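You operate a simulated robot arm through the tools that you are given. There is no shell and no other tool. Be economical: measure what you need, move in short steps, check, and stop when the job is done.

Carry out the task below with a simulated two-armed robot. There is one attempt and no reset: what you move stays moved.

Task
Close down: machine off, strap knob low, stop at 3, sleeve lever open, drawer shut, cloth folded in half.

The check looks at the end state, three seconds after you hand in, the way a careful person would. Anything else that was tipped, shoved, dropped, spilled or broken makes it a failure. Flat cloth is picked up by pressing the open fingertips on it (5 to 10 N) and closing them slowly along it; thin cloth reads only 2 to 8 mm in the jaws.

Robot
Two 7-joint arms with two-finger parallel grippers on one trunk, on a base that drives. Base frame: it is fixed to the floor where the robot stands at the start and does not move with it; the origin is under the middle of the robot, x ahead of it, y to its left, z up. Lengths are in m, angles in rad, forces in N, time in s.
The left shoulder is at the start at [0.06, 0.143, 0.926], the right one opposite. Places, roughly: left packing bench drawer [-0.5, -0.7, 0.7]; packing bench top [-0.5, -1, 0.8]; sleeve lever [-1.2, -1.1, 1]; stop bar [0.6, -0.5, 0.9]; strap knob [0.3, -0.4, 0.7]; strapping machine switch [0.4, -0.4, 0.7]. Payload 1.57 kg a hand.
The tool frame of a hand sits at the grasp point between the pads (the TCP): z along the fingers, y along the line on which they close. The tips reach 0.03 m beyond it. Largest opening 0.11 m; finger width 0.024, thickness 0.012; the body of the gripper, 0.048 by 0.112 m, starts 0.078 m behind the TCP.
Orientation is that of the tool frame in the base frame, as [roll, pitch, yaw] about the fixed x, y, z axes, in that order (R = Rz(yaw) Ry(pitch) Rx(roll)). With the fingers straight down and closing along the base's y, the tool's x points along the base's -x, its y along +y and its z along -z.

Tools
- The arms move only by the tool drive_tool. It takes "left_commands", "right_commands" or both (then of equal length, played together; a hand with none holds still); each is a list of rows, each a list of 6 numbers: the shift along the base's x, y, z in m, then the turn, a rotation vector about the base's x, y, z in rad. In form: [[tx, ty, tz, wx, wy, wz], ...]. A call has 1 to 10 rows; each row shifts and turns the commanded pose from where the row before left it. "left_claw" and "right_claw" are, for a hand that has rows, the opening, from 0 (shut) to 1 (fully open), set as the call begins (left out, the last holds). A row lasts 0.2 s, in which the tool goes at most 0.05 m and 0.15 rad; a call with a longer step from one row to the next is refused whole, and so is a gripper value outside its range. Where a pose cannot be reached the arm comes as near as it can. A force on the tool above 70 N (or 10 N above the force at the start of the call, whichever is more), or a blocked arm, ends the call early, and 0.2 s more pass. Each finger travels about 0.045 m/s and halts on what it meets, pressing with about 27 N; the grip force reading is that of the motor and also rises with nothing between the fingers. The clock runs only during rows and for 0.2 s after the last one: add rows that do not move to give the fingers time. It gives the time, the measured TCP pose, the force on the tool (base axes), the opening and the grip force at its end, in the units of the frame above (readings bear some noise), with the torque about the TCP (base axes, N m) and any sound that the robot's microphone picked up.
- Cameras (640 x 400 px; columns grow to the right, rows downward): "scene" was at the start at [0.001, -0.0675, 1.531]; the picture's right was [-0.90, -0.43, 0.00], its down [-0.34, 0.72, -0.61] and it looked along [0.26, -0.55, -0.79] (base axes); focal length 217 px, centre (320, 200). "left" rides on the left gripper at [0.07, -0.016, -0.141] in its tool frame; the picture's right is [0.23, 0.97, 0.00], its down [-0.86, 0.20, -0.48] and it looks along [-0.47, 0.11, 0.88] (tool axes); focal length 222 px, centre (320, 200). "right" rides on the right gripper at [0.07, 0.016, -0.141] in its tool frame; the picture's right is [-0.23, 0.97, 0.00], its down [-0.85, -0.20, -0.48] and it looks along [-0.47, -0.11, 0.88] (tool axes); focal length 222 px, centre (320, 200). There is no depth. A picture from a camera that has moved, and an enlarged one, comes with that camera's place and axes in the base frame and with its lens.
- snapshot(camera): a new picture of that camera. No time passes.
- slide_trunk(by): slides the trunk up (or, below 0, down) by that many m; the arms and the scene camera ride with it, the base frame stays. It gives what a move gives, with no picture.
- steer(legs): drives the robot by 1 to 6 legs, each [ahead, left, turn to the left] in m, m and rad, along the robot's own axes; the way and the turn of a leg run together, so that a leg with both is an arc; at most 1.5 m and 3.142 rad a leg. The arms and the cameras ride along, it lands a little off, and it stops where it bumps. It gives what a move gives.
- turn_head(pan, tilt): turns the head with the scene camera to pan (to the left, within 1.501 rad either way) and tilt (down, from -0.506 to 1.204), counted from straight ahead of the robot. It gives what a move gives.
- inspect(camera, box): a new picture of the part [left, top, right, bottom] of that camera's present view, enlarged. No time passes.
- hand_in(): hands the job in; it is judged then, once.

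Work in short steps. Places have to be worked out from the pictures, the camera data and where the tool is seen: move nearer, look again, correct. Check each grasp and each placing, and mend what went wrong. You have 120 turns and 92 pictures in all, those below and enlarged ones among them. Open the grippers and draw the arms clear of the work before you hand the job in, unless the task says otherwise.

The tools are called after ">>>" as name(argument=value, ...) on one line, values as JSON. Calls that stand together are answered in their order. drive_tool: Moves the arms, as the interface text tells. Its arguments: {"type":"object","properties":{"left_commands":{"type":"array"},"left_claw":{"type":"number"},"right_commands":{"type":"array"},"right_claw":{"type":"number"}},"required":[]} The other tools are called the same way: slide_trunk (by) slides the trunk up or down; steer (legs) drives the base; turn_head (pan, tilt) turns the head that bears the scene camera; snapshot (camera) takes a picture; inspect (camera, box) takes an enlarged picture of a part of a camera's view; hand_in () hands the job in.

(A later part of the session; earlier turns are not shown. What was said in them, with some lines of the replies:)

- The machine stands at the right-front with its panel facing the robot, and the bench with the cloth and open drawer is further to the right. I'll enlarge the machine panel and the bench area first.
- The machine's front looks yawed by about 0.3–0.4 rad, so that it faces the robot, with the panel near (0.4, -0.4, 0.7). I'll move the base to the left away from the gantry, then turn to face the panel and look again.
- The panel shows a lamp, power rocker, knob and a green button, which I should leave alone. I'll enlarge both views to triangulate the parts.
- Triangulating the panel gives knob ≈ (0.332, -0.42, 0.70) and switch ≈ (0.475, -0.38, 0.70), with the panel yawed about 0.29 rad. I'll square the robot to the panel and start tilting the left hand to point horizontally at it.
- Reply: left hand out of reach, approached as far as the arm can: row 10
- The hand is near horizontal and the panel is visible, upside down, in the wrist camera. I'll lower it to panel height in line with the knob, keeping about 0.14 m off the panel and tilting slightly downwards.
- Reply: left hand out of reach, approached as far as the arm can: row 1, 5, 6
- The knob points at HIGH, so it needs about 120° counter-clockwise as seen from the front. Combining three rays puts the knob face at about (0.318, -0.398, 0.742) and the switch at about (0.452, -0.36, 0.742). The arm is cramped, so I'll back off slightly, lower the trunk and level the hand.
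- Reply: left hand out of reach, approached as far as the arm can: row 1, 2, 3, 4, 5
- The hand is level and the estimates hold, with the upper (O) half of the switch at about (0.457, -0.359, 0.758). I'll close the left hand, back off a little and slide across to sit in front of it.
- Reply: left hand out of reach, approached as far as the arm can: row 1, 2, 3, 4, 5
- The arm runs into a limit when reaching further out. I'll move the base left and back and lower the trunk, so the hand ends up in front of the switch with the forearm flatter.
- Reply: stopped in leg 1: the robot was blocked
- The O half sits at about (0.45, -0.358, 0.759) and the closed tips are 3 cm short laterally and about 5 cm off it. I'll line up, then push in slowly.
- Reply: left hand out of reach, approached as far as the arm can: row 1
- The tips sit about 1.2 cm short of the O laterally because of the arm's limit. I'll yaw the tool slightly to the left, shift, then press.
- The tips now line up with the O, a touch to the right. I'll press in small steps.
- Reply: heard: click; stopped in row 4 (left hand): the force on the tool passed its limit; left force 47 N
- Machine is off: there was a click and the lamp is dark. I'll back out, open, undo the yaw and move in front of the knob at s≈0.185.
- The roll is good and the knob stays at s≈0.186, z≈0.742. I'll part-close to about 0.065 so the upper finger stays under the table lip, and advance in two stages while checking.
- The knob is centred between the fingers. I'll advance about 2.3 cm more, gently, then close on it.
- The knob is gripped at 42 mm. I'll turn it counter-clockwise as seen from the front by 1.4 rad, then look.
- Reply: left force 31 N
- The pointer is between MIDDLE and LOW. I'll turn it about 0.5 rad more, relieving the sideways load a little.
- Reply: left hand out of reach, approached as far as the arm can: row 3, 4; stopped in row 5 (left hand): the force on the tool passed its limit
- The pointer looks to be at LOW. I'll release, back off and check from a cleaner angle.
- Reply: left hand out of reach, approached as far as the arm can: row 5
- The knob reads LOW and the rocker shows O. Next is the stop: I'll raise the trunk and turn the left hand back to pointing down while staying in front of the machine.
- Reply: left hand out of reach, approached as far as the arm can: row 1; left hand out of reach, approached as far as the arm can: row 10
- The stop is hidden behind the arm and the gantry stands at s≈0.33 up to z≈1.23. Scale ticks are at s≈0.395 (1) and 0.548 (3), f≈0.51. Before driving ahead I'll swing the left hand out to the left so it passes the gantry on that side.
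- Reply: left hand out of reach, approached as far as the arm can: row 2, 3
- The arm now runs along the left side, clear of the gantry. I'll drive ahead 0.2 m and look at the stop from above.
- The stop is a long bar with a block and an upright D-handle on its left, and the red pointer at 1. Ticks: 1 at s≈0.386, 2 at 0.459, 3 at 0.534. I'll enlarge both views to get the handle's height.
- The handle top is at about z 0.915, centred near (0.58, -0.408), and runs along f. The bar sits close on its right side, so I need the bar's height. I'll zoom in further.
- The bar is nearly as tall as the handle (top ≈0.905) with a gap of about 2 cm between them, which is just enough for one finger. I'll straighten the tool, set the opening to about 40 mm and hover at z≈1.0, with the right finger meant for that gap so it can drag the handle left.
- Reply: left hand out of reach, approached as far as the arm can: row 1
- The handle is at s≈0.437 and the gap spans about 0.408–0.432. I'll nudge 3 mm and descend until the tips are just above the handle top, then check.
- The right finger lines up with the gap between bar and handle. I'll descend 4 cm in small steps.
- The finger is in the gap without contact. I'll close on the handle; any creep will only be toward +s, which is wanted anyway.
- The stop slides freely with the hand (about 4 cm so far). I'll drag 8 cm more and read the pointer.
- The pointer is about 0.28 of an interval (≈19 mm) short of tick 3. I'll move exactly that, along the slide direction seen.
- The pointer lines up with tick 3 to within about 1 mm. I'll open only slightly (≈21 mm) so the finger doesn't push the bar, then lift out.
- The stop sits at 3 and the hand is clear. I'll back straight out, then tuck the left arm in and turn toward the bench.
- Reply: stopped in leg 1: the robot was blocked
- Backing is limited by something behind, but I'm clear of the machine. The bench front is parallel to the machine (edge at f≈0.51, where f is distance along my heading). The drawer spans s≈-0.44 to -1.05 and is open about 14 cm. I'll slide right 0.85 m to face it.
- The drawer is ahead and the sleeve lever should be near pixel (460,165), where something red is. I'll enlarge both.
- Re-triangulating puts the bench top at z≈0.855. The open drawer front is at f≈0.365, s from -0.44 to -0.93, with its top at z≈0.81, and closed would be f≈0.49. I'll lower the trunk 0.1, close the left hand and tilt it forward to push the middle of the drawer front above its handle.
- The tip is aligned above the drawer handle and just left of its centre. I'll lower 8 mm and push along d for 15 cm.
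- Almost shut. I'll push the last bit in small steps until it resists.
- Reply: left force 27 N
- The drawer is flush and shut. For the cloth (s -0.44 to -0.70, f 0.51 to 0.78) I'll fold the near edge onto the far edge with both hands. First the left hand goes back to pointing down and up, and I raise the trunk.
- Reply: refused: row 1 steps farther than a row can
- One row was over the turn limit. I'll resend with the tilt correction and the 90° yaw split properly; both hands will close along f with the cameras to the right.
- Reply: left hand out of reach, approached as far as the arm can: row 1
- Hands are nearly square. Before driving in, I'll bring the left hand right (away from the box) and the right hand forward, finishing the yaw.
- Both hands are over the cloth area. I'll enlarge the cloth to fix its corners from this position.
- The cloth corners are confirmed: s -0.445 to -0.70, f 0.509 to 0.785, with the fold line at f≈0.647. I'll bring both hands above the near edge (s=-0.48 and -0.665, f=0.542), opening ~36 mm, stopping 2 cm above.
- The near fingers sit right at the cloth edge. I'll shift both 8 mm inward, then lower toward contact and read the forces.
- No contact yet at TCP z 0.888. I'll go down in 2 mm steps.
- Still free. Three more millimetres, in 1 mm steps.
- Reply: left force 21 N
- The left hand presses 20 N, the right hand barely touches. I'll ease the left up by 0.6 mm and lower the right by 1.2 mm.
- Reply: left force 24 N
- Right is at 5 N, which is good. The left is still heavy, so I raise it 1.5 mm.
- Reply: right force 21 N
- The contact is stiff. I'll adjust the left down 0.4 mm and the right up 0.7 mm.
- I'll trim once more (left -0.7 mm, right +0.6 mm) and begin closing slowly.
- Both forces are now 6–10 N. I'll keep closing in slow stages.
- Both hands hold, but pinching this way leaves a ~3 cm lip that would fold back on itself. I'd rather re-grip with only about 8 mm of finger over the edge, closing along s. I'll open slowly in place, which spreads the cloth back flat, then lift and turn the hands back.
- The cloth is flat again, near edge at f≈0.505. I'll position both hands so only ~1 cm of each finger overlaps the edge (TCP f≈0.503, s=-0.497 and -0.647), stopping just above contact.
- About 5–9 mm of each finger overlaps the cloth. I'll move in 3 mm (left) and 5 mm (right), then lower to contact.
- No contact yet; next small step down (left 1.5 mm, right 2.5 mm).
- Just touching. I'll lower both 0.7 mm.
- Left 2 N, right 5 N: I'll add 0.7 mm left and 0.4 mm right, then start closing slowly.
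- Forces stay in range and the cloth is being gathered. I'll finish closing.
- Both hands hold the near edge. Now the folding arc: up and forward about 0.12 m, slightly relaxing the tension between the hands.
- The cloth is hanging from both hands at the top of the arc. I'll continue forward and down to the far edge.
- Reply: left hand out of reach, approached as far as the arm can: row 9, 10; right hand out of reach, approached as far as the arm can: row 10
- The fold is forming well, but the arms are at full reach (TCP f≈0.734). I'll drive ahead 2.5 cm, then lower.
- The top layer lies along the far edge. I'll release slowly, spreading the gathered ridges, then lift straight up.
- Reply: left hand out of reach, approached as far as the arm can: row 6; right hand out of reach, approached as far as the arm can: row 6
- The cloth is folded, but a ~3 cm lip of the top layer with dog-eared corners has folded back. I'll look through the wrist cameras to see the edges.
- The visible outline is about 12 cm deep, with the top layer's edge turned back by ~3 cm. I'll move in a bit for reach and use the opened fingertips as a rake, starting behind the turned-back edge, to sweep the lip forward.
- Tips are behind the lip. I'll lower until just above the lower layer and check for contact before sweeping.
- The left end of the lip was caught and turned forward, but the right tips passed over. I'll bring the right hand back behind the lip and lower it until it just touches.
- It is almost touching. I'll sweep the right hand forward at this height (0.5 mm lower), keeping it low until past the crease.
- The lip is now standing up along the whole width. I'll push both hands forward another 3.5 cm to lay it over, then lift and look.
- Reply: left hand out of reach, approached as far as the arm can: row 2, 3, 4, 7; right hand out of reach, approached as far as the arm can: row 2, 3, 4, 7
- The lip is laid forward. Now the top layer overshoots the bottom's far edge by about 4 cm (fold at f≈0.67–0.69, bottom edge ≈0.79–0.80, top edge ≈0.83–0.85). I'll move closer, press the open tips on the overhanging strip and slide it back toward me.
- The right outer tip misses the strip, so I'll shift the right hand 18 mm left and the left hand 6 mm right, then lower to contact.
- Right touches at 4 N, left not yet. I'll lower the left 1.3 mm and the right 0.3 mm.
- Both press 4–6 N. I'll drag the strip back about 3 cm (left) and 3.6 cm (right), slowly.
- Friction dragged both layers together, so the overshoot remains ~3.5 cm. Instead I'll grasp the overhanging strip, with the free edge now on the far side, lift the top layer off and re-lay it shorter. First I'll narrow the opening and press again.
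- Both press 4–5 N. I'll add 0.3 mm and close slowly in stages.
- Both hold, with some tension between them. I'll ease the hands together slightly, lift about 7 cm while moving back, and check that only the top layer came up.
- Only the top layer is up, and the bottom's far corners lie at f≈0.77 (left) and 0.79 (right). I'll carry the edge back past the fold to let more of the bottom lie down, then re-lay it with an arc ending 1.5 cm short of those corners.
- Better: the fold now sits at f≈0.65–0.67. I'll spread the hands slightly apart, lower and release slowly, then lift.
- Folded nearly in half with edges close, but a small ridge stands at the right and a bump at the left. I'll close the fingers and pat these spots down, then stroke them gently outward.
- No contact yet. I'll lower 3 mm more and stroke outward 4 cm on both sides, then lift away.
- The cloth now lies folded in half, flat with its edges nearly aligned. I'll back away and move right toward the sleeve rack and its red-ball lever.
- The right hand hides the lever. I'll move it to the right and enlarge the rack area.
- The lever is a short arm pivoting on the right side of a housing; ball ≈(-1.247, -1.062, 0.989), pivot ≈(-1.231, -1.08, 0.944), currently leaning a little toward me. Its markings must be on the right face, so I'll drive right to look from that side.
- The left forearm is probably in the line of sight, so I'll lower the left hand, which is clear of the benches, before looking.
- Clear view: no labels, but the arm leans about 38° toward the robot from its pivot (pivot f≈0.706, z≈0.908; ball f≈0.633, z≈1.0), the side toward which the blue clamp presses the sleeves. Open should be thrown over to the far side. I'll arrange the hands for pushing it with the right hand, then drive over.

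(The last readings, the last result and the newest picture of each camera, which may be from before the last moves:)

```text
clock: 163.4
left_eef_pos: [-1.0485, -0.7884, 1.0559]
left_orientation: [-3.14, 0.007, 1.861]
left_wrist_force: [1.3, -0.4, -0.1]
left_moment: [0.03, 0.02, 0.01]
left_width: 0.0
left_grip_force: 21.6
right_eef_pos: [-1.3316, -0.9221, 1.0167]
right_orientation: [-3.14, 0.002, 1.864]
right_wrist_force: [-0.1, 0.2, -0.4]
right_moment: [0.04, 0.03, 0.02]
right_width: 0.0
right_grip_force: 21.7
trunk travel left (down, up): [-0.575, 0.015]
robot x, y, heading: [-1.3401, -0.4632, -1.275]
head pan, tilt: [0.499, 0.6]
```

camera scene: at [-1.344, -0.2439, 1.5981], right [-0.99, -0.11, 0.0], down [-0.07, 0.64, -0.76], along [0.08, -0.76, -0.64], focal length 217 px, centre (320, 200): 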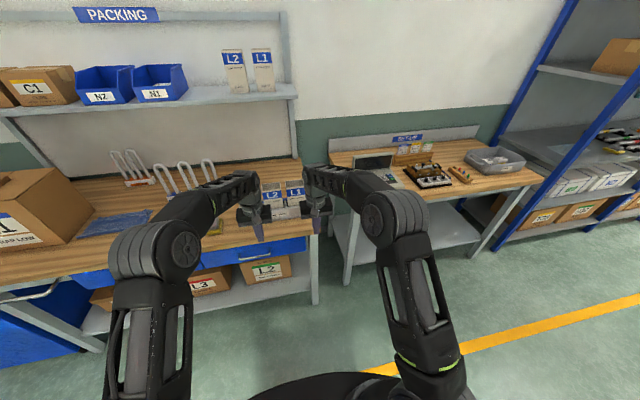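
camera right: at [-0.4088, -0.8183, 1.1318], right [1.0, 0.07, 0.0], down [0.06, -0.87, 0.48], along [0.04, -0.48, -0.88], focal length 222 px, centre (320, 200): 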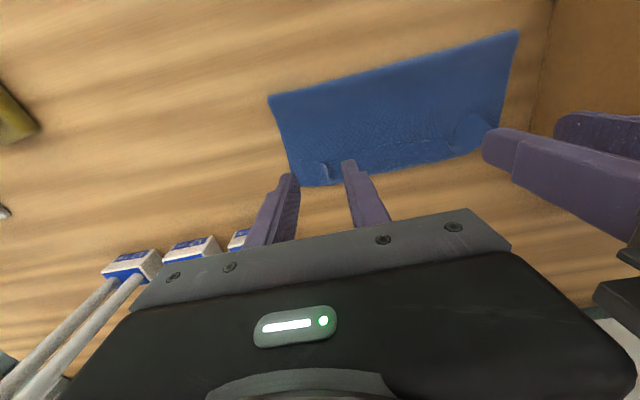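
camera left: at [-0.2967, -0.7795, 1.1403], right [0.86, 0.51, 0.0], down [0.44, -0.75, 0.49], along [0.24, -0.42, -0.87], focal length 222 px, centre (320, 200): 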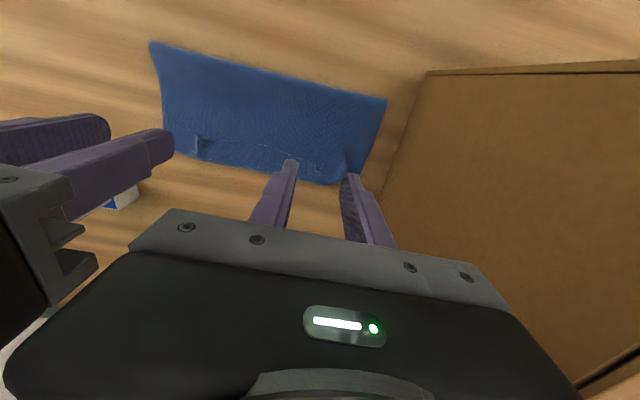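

I'm in position. I'll bring the right fingertips to just on the robot's side of the ball (s≈-1.503, f≈0.58, tip z≈0.96) and check with one picture.

>>> drive_tool(right_commands=[[0.0224, -0.0251, -0.0083, 0, 0, 0], [0.0224, -0.0251, -0.0083, 0, 0, 0], [0.0224, -0.0251, -0.0083, 0, 0, 0], [0, 0, 0, 0, 0, 0]])

>>> turn_head(pan=-0.15, tilt=0.75)

>>> inspect(camera="scene", box=[240, 120, 400, 240])

```text
clock: 164.4
left_eef_pos: [-1.0511, -0.7856, 1.0553]
left_orientation: [-3.14, 0.008, 1.861]
left_wrist_force: [-0.3, 0.2, -0.5]
left_moment: [-0.06, -0.03, 0.02]
left_width: 0.0
left_grip_force: 21.3
right_eef_pos: [-1.2649, -0.9945, 0.9931]
right_orientation: [-3.139, 0.004, 1.865]
right_wrist_force: [0.3, 0.2, 1.4]
right_moment: [-0.01, -0.01, -0.03]
right_width: 0.0002
right_grip_force: 21.5
trunk travel left (down, up): [-0.575, 0.015]
robot x, y, heading: [-1.3427, -0.4602, -1.271]
head pan, tilt: [0.499, 0.6]
```

```text
clock: 165.4
left_eef_pos: [-1.0506, -0.7874, 1.0555]
left_orientation: [-3.139, 0.006, 1.862]
left_wrist_force: [-0.4, -0.2, 0.6]
left_moment: [-0.01, 0.03, -0.01]
left_width: 0.0
left_grip_force: 21.2
right_eef_pos: [-1.2654, -0.9956, 0.9926]
right_orientation: [-3.14, 0.002, 1.863]
right_wrist_force: [0.4, 0.5, 0.8]
right_moment: [0.01, -0.03, 0.01]
right_width: 0.0
right_grip_force: 21.2
trunk travel left (down, up): [-0.575, 0.015]
robot x, y, heading: [-1.3422, -0.4627, -1.282]
head pan, tilt: [-0.15, 0.75]
```

```text
3.33 times, centred on (320, 180) of scene
camera zoom: at [-1.3402, -0.5143, 1.5939], right [-0.99, -0.14, 0.0], down [-0.1, 0.67, -0.73], along [0.1, -0.72, -0.68], focal length 723 px, centre (320, 267)
```

zoom: 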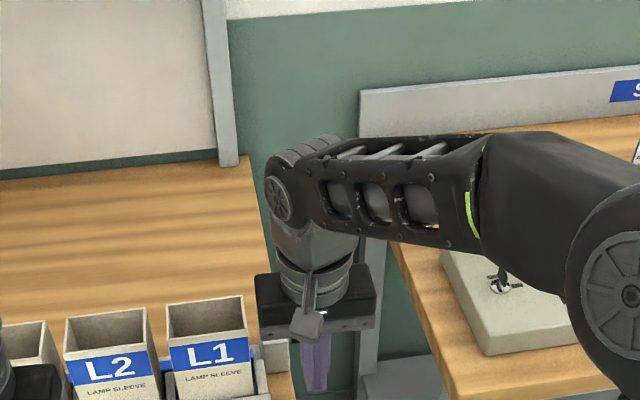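

The tips are beside the housing in line with the lever and clear of the L1 sleeve. I'll push along f in small steps.

>>> drive_tool(right_commands=[[0.0035, -0.0115, 0, 0, 0, 0], [0.0035, -0.0115, 0, 0, 0, 0], [0.0035, -0.0115, 0, 0, 0, 0], [0.0035, -0.0115, 0, 0, 0, 0], [0.0035, -0.0115, 0, 0, 0, 0], [0.0035, -0.0115, 0, 0, 0, 0], [0.0035, -0.0115, 0, 0, 0, 0], [0.0035, -0.0115, 0, 0, 0, 0]])

```text
clock: 167.2
left_eef_pos: [-1.0508, -0.7877, 1.0542]
left_orientation: [-3.14, 0.008, 1.861]
left_wrist_force: [0.5, 0.6, -0.1]
left_moment: [-0.03, -0.03, 0.0]
left_width: 0.0002
left_grip_force: 20.9
right_eef_pos: [-1.2377, -1.0885, 0.9927]
right_orientation: [-3.14, 0.003, 1.866]
right_wrist_force: [-0.4, -0.5, -0.1]
right_moment: [-0.01, -0.03, -0.02]
right_width: 0.0002
right_grip_force: 21.2
trunk travel left (down, up): [-0.575, 0.015]
robot x, y, heading: [-1.3439, -0.4599, -1.281]
head pan, tilt: [-0.15, 0.75]
```

No resistance felt so far; either the lever moves freely or I'm missing it. I'll continue 7 cm and watch the forces.

>>> drive_tool(right_commands=[[0.003, -0.0095, 0, 0, 0, 0], [0.003, -0.0095, 0, 0, 0, 0], [0.003, -0.0095, 0, 0, 0, 0], [0.003, -0.0095, 0, 0, 0, 0], [0.003, -0.0095, 0, 0, 0, 0], [0.003, -0.0095, 0, 0, 0, 0], [0.0015, -0.0048, 0, 0, 0, 0], [0, 0, 0, 0, 0, 0]])

```text
clock: 169.0
left_eef_pos: [-1.0494, -0.7881, 1.0552]
left_orientation: [-3.14, 0.008, 1.863]
left_wrist_force: [0.0, 0.6, 0.1]
left_moment: [-0.03, 0.04, 0.0]
left_width: 0.0
left_grip_force: 21.9
right_eef_pos: [-1.2257, -1.1265, 0.9915]
right_orientation: [-3.139, 0.008, 1.863]
right_wrist_force: [-0.1, 0.3, 0.3]
right_moment: [0.0, -0.02, -0.01]
right_width: 0.0001
right_grip_force: 21.0
right hand out of reach, approached as far as the arm can: row 5, 6, 7
trunk travel left (down, up): [-0.575, 0.015]
robot x, y, heading: [-1.3414, -0.4621, -1.28]
head pan, tilt: [-0.15, 0.75]
```

I've reached the arm's limit at f≈0.714. I'll drive ahead 3 cm to finish the throw.

>>> steer(legs=[[0.03, 0.0, 0.0]])

```text
clock: 170.0
left_eef_pos: [-1.0442, -0.8129, 1.0561]
left_orientation: [-3.14, 0.009, 1.861]
left_wrist_force: [-0.6, -0.5, -0.1]
left_moment: [-0.02, -0.03, -0.02]
left_width: 0.0
left_grip_force: 20.9
right_eef_pos: [-1.2211, -1.1411, 0.9959]
right_orientation: [-3.14, -0.031, 1.867]
right_wrist_force: [-5.4, 11.9, 10.5]
right_moment: [0.29, 0.07, 0.07]
right_width: 0.0
right_grip_force: 20.9
trunk travel left (down, up): [-0.575, 0.015]
robot x, y, heading: [-1.3376, -0.4872, -1.282]
head pan, tilt: [-0.15, 0.75]
stopped in leg 1: the force on the tool passed its limit (the readings are from after the stop); the commanded pose is now the measured one
```

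There is now resistance (≈12 N back), consistent with the lever against its far stop. I'll withdraw the hand backward and to the side, and take a look.

>>> drive_tool(right_commands=[[-0.009, 0.0287, 0, 0, 0, 0], [-0.012, 0.038, 0, 0, 0, 0], [-0.012, 0.038, 0, 0, 0, 0], [-0.012, 0.038, 0.01, 0, 0, 0], [-0.04, 0.01, 0.02, 0, 0, 0], [-0.04, 0.01, 0, 0, 0, 0], [-0.04, 0.0, 0, 0, 0, 0], [-0.02, 0.02, 0, 0, 0, 0]])

>>> inspect(camera="scene", box=[255, 160, 345, 240])

```text
clock: 171.8
left_eef_pos: [-1.0433, -0.8123, 1.0558]
left_orientation: [-3.141, 0.008, 1.861]
left_wrist_force: [-0.1, 0.6, -0.2]
left_moment: [-0.03, 0.01, 0.01]
left_width: 0.0
left_grip_force: 21.2
right_eef_pos: [-1.4073, -0.9589, 1.0248]
right_orientation: [-3.14, -0.026, 1.867]
right_wrist_force: [0.1, -0.1, 0.7]
right_moment: [-0.01, 0.03, -0.02]
right_width: 0.0
right_grip_force: 21.6
trunk travel left (down, up): [-0.575, 0.015]
robot x, y, heading: [-1.3319, -0.4922, -1.278]
head pan, tilt: [-0.15, 0.75]
```

```text
5.00 times, centred on (300, 200) of scene
camera zoom: at [-1.3332, -0.5384, 1.594], right [-0.99, -0.14, 0.0], down [-0.1, 0.67, -0.73], along [0.1, -0.72, -0.68], focal length 1085 px, centre (420, 200)
```

zoom: 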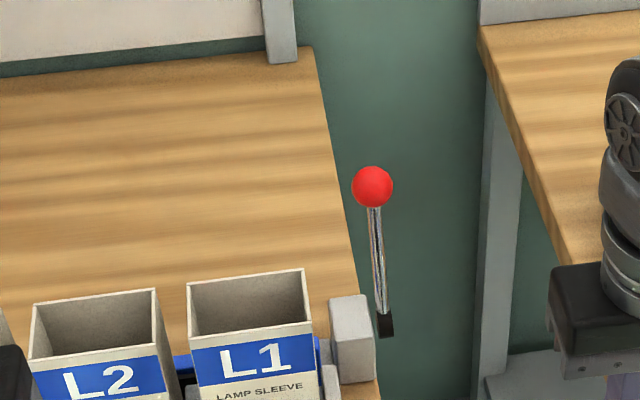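

The lever is now thrown to the far side (about 35–38° away) and met its stop. I'll back away, open both grippers, and use the last picture to check the bench.

>>> steer(legs=[[-0.3, 0.0, 0.0]])

>>> drive_tool(left_claw=1, right_claw=1, left_commands=[[0, 0, 0, 0, 0, 0], [0, 0, 0, 0, 0, 0], [0, 0, 0, 0, 0, 0], [0, 0, 0, 0, 0, 0], [0, 0, 0, 0, 0, 0], [0, 0, 0, 0, 0, 0]], right_commands=[[0, 0, 0, 0, 0, 0], [0, 0, 0, 0, 0, 0], [0, 0, 0, 0, 0, 0], [0, 0, 0, 0, 0, 0], [0, 0, 0, 0, 0, 0], [0, 0, 0, 0, 0, 0]])

>>> turn_head(pan=0.45, tilt=0.6)

>>> snapshot(camera="scene")

```text
clock: 173.8
left_eef_pos: [-1.1287, -0.5343, 1.0567]
left_orientation: [-3.14, 0.009, 1.856]
left_wrist_force: [-0.3, 0.3, 0.6]
left_moment: [-0.07, 0.0, 0.01]
left_width: 0.0
left_grip_force: 21.2
right_eef_pos: [-1.4908, -0.6792, 1.024]
right_orientation: [-3.14, -0.027, 1.863]
right_wrist_force: [-0.3, 0.2, -0.1]
right_moment: [-0.06, -0.02, -0.01]
right_width: 0.0
right_grip_force: 21.4
trunk travel left (down, up): [-0.575, 0.015]
robot x, y, heading: [-1.4195, -0.2047, -1.287]
head pan, tilt: [-0.15, 0.75]
```

```text
clock: 175.2
left_eef_pos: [-1.1259, -0.5339, 1.0549]
left_orientation: [-3.14, 0.007, 1.856]
left_wrist_force: [1.3, 0.8, -0.6]
left_moment: [0.01, 0.01, 0.02]
left_width: 0.11
left_grip_force: 0.1
right_eef_pos: [-1.4901, -0.6802, 1.0235]
right_orientation: [-3.14, -0.028, 1.862]
right_wrist_force: [0.4, -0.5, -0.6]
right_moment: [0.02, -0.01, -0.01]
right_width: 0.11
right_grip_force: 0.0
trunk travel left (down, up): [-0.575, 0.015]
robot x, y, heading: [-1.4211, -0.2033, -1.28]
head pan, tilt: [-0.15, 0.75]
```

```text
clock: 176.2
left_eef_pos: [-1.1268, -0.5351, 1.0558]
left_orientation: [-3.14, 0.007, 1.856]
left_wrist_force: [-0.5, 0.3, 0.5]
left_moment: [-0.01, 0.01, 0.01]
left_width: 0.1098
left_grip_force: 0.2
right_eef_pos: [-1.4904, -0.6801, 1.0252]
right_orientation: [-3.14, -0.029, 1.862]
right_wrist_force: [-1.1, -0.1, 0.1]
right_moment: [0.01, 0.01, 0.0]
right_width: 0.1102
right_grip_force: 0.0
trunk travel left (down, up): [-0.575, 0.015]
robot x, y, heading: [-1.4172, -0.2063, -1.283]
head pan, tilt: [0.45, 0.6]
```

```text
0 pictures are left
camera scene: at [-1.3682, -0.2438, 1.6068], right [-0.74, -0.67, 0.0], down [-0.38, 0.42, -0.82], along [0.55, -0.61, -0.57], focal length 217 px, centre (320, 200)
```

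scene: 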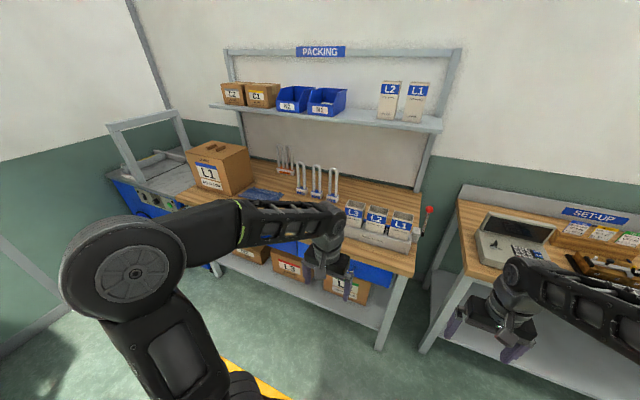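

Everything stands as intended: lever thrown back, rack and sleeves undisturbed, arms clear with grippers open. Handing in.

>>> hand_in()

```text
The job is handed in.
```

I handed in with all six items done. The cloth fold and the lever direction are the two I'm less sure of.

- **Machine:** off; the switch clicked and the lamp went dark.
- **Strap knob:** turned to LOW; the pointer lines up with the mark.
- **Stop:** at 3, to within about 1 mm.
- **Drawer:** shut, flush with the drawer beside it.
- **Sleeve lever:** pushed over to the far side until it met firm resistance. I saw no OPEN or CLOSED marking, so I judged the direction from the way the clamp presses the sleeves.
- **Cloth:** folded in half and lying flat, after re-laying it once. The edges line up closely but not perfectly, and a slight ridge remains near the far edge.

I saw nothing tipped or knocked over. The base bumped lightly to a stop twice while driving near the wall.
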